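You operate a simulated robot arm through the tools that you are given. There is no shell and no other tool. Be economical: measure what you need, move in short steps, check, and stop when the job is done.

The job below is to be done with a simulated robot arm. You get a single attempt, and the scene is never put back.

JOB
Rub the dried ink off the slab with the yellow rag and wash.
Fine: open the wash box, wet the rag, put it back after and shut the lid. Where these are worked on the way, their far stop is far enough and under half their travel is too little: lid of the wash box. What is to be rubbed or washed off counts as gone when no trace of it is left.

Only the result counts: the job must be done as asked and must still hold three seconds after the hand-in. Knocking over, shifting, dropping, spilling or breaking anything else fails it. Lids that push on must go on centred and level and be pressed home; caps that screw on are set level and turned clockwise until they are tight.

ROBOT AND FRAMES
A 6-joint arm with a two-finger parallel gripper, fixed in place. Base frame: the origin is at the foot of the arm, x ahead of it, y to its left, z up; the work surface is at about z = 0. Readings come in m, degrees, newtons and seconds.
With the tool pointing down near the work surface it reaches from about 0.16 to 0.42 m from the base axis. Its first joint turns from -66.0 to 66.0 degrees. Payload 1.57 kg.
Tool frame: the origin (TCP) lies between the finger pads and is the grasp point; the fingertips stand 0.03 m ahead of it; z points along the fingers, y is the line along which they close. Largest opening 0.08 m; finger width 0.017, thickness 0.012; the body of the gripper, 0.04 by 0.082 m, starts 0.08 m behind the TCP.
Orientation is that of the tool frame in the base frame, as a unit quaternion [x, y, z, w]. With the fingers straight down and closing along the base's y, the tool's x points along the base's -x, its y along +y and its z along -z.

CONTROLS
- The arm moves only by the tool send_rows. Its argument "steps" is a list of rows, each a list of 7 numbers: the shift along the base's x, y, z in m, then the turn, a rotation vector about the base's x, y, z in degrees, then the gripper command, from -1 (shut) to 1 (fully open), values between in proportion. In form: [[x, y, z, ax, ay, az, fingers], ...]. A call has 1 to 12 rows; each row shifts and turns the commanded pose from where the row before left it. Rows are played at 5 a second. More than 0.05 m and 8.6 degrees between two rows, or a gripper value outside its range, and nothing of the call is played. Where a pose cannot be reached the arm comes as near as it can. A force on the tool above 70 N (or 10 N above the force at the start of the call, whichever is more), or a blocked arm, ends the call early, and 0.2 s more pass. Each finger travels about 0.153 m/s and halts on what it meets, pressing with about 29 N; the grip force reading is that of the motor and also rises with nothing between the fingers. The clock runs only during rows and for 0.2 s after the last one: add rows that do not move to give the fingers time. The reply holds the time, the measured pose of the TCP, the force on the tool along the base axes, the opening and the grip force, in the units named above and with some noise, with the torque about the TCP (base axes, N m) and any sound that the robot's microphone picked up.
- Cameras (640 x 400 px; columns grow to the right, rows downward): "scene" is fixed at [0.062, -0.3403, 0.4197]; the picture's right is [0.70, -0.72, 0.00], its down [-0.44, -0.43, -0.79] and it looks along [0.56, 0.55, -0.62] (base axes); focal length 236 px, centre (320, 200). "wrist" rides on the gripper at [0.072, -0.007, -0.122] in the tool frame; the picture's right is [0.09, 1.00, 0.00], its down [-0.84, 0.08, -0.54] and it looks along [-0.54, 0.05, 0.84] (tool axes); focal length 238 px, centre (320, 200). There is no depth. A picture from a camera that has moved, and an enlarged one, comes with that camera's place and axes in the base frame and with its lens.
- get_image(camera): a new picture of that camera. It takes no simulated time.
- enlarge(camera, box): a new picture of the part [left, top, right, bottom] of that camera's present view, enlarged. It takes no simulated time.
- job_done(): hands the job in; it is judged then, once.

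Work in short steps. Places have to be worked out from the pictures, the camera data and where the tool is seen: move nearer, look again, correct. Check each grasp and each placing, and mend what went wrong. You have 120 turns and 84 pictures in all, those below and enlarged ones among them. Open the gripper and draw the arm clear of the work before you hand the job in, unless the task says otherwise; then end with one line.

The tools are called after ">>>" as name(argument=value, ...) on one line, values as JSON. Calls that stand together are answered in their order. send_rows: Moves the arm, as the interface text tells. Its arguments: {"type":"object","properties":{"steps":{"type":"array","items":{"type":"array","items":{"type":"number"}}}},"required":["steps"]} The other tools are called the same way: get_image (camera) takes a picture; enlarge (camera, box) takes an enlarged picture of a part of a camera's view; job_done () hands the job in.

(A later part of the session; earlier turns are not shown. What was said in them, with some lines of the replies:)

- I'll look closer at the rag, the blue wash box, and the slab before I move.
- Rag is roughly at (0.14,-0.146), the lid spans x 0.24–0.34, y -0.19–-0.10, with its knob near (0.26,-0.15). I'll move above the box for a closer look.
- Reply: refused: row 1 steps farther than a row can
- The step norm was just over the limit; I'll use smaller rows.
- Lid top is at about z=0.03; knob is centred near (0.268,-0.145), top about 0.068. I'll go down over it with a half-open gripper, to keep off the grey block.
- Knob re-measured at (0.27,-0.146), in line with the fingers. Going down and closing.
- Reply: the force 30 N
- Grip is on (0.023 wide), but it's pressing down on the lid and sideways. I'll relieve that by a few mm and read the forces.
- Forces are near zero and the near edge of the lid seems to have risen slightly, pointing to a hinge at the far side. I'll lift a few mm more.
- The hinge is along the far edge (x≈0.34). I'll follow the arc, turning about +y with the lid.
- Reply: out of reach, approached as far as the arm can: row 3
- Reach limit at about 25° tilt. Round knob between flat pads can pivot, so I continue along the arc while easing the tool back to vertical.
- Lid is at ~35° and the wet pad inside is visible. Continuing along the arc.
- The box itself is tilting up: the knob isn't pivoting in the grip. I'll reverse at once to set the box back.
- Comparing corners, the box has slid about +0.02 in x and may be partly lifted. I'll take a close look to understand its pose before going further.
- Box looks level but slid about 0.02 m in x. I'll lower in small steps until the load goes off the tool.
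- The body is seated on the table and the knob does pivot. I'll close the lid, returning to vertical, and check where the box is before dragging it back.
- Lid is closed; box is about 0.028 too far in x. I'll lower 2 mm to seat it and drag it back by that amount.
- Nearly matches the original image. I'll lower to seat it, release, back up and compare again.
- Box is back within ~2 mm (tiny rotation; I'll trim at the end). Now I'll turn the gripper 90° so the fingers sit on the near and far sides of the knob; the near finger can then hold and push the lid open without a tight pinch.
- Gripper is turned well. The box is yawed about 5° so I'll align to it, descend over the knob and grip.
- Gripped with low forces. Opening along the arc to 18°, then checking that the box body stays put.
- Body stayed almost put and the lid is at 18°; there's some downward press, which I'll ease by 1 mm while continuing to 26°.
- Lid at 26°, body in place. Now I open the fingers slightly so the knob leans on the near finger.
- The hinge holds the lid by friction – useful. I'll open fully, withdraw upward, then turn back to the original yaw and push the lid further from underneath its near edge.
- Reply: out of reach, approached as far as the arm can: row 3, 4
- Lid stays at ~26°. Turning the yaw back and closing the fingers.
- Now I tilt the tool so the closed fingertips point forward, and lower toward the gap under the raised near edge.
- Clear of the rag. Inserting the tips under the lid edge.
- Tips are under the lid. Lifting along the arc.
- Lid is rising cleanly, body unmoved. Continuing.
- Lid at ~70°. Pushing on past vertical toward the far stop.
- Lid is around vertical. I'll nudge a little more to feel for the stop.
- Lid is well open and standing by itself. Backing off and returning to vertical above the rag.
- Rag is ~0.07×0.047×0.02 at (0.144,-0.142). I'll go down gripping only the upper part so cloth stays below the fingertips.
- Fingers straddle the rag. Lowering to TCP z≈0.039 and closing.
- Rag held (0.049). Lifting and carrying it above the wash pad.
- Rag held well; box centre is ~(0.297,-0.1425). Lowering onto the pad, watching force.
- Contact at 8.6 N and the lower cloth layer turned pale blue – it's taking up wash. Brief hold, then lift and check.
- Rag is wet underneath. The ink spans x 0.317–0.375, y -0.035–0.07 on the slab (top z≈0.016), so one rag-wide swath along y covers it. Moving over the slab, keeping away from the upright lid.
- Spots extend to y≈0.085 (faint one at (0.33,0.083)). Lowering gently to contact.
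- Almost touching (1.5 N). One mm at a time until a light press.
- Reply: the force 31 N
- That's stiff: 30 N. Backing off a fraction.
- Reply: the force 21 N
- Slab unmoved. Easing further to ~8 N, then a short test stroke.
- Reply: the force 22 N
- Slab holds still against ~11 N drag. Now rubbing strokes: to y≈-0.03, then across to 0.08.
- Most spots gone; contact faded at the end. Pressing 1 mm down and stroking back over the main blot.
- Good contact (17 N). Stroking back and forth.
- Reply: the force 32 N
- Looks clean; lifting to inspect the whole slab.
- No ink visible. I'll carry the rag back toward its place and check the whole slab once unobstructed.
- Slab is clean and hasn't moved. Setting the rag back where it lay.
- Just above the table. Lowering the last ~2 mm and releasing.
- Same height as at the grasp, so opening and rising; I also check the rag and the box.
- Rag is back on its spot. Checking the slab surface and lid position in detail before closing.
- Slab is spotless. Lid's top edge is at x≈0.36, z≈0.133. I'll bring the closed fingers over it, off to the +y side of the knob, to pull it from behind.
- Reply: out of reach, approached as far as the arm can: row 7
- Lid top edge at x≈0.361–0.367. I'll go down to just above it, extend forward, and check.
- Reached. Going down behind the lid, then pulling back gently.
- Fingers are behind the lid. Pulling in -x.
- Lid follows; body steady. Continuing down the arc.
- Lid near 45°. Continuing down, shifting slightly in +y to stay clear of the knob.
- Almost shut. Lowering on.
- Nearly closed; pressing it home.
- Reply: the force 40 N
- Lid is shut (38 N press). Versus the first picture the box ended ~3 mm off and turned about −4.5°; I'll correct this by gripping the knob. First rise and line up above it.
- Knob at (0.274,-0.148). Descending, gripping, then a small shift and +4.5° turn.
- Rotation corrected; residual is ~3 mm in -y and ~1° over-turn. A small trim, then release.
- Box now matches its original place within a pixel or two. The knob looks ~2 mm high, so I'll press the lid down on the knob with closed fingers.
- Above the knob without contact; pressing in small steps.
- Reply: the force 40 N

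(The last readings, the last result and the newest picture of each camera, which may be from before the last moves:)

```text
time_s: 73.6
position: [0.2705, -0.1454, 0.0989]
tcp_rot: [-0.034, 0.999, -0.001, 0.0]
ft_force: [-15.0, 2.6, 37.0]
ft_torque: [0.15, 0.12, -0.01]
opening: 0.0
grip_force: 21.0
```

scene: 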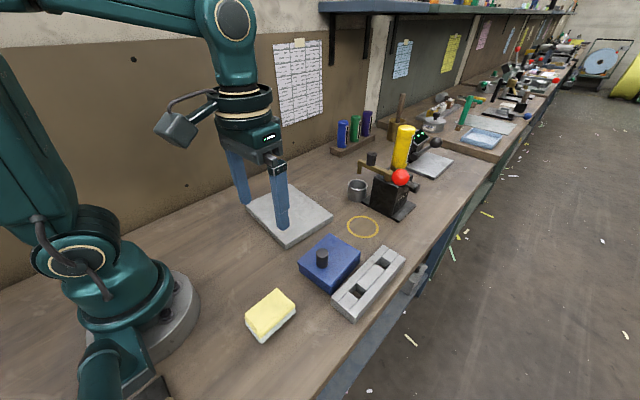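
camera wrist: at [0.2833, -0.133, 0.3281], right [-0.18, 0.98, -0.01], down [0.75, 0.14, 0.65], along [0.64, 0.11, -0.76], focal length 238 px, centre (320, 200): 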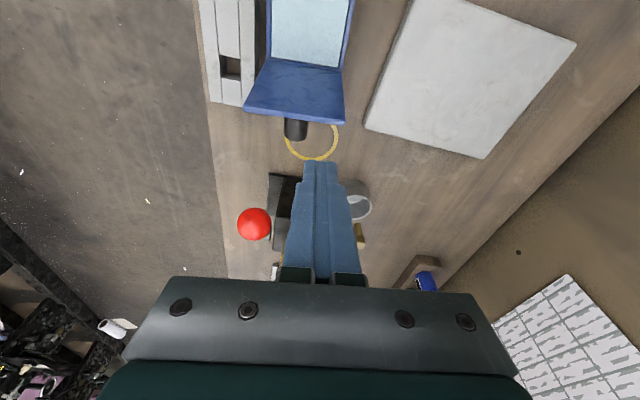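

Firm stop at 37 N. Raising straight up and drawing clear, then a final look.

>>> send_rows(steps=[[0, 0, 0.01, 0, 0, 0, -1], [0, 0, 0.04, 0, 0, 0, -1], [0, 0, 0.04, 0, 0, 0, -1], [-0.03, 0.03, 0.01, 0, 0, 0, 1], [-0.03, 0.035, 0.01, 0, 0, 0, 1], [-0.01, 0.035, 0, 0, 0, 0, 1], [0, 0.03, 0, 0, 0, 0, 1], [0, 0, 0, 0, 0, 0, 1]])

>>> enlarge(camera="scene", box=[290, 220, 370, 300])

>>> enlarge(camera="scene", box=[230, 170, 430, 350])

```text
time_s: 75.4
position: [0.2006, -0.0155, 0.2097]
tcp_rot: [-0.032, 0.999, 0.0, 0.0]
ft_force: [0.5, 0.7, -0.1]
ft_torque: [0.01, 0.01, 0.02]
opening: 0.0801
grip_force: 0.0
```

```text
5.00 times, centred on (330, 260) of scene
camera zoom: at [0.062, -0.3403, 0.4197], right [0.7, -0.72, 0.0], down [-0.44, -0.43, -0.79], along [0.56, 0.55, -0.62], focal length 1180 px, centre (270, -100)
```

zoom: 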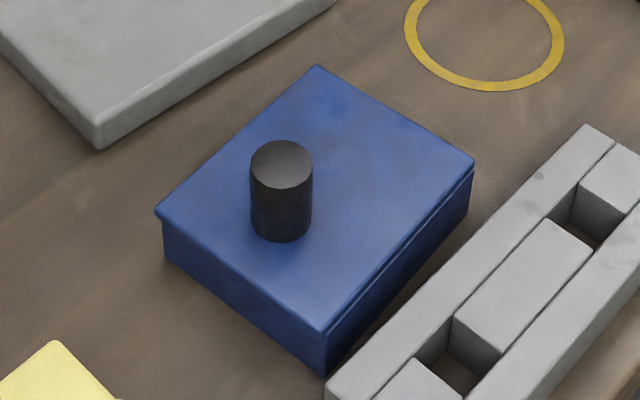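

```text
2.22 times, centred on (330, 260) of scene
camera zoom: at [0.062, -0.3403, 0.4197], right [0.7, -0.72, 0.0], down [-0.44, -0.43, -0.79], along [0.56, 0.55, -0.62], focal length 524 px, centre (298, 67)
```

zoom: 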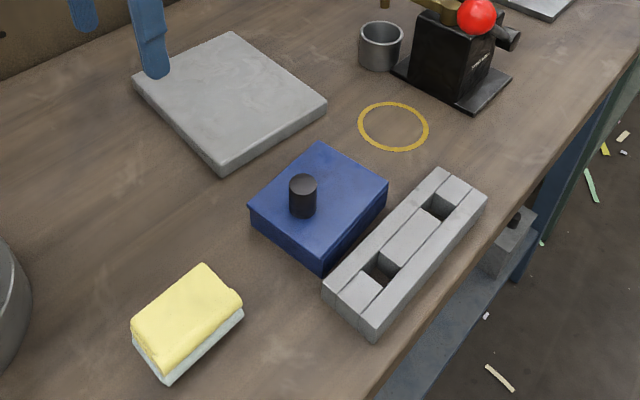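

The slab is clean, the rag is back, the lid is shut, the box is in its original place and the arm is clear with the gripper open. Handing in.

>>> job_done()

```text
The job is handed in.
```

The ink is rubbed off the slab with no trace visible. The wet rag is back where it lay, to within about 2 mm, and the wash box lid is shut; the box slid about 3 cm during opening, but I put it back in its original place before handing in.
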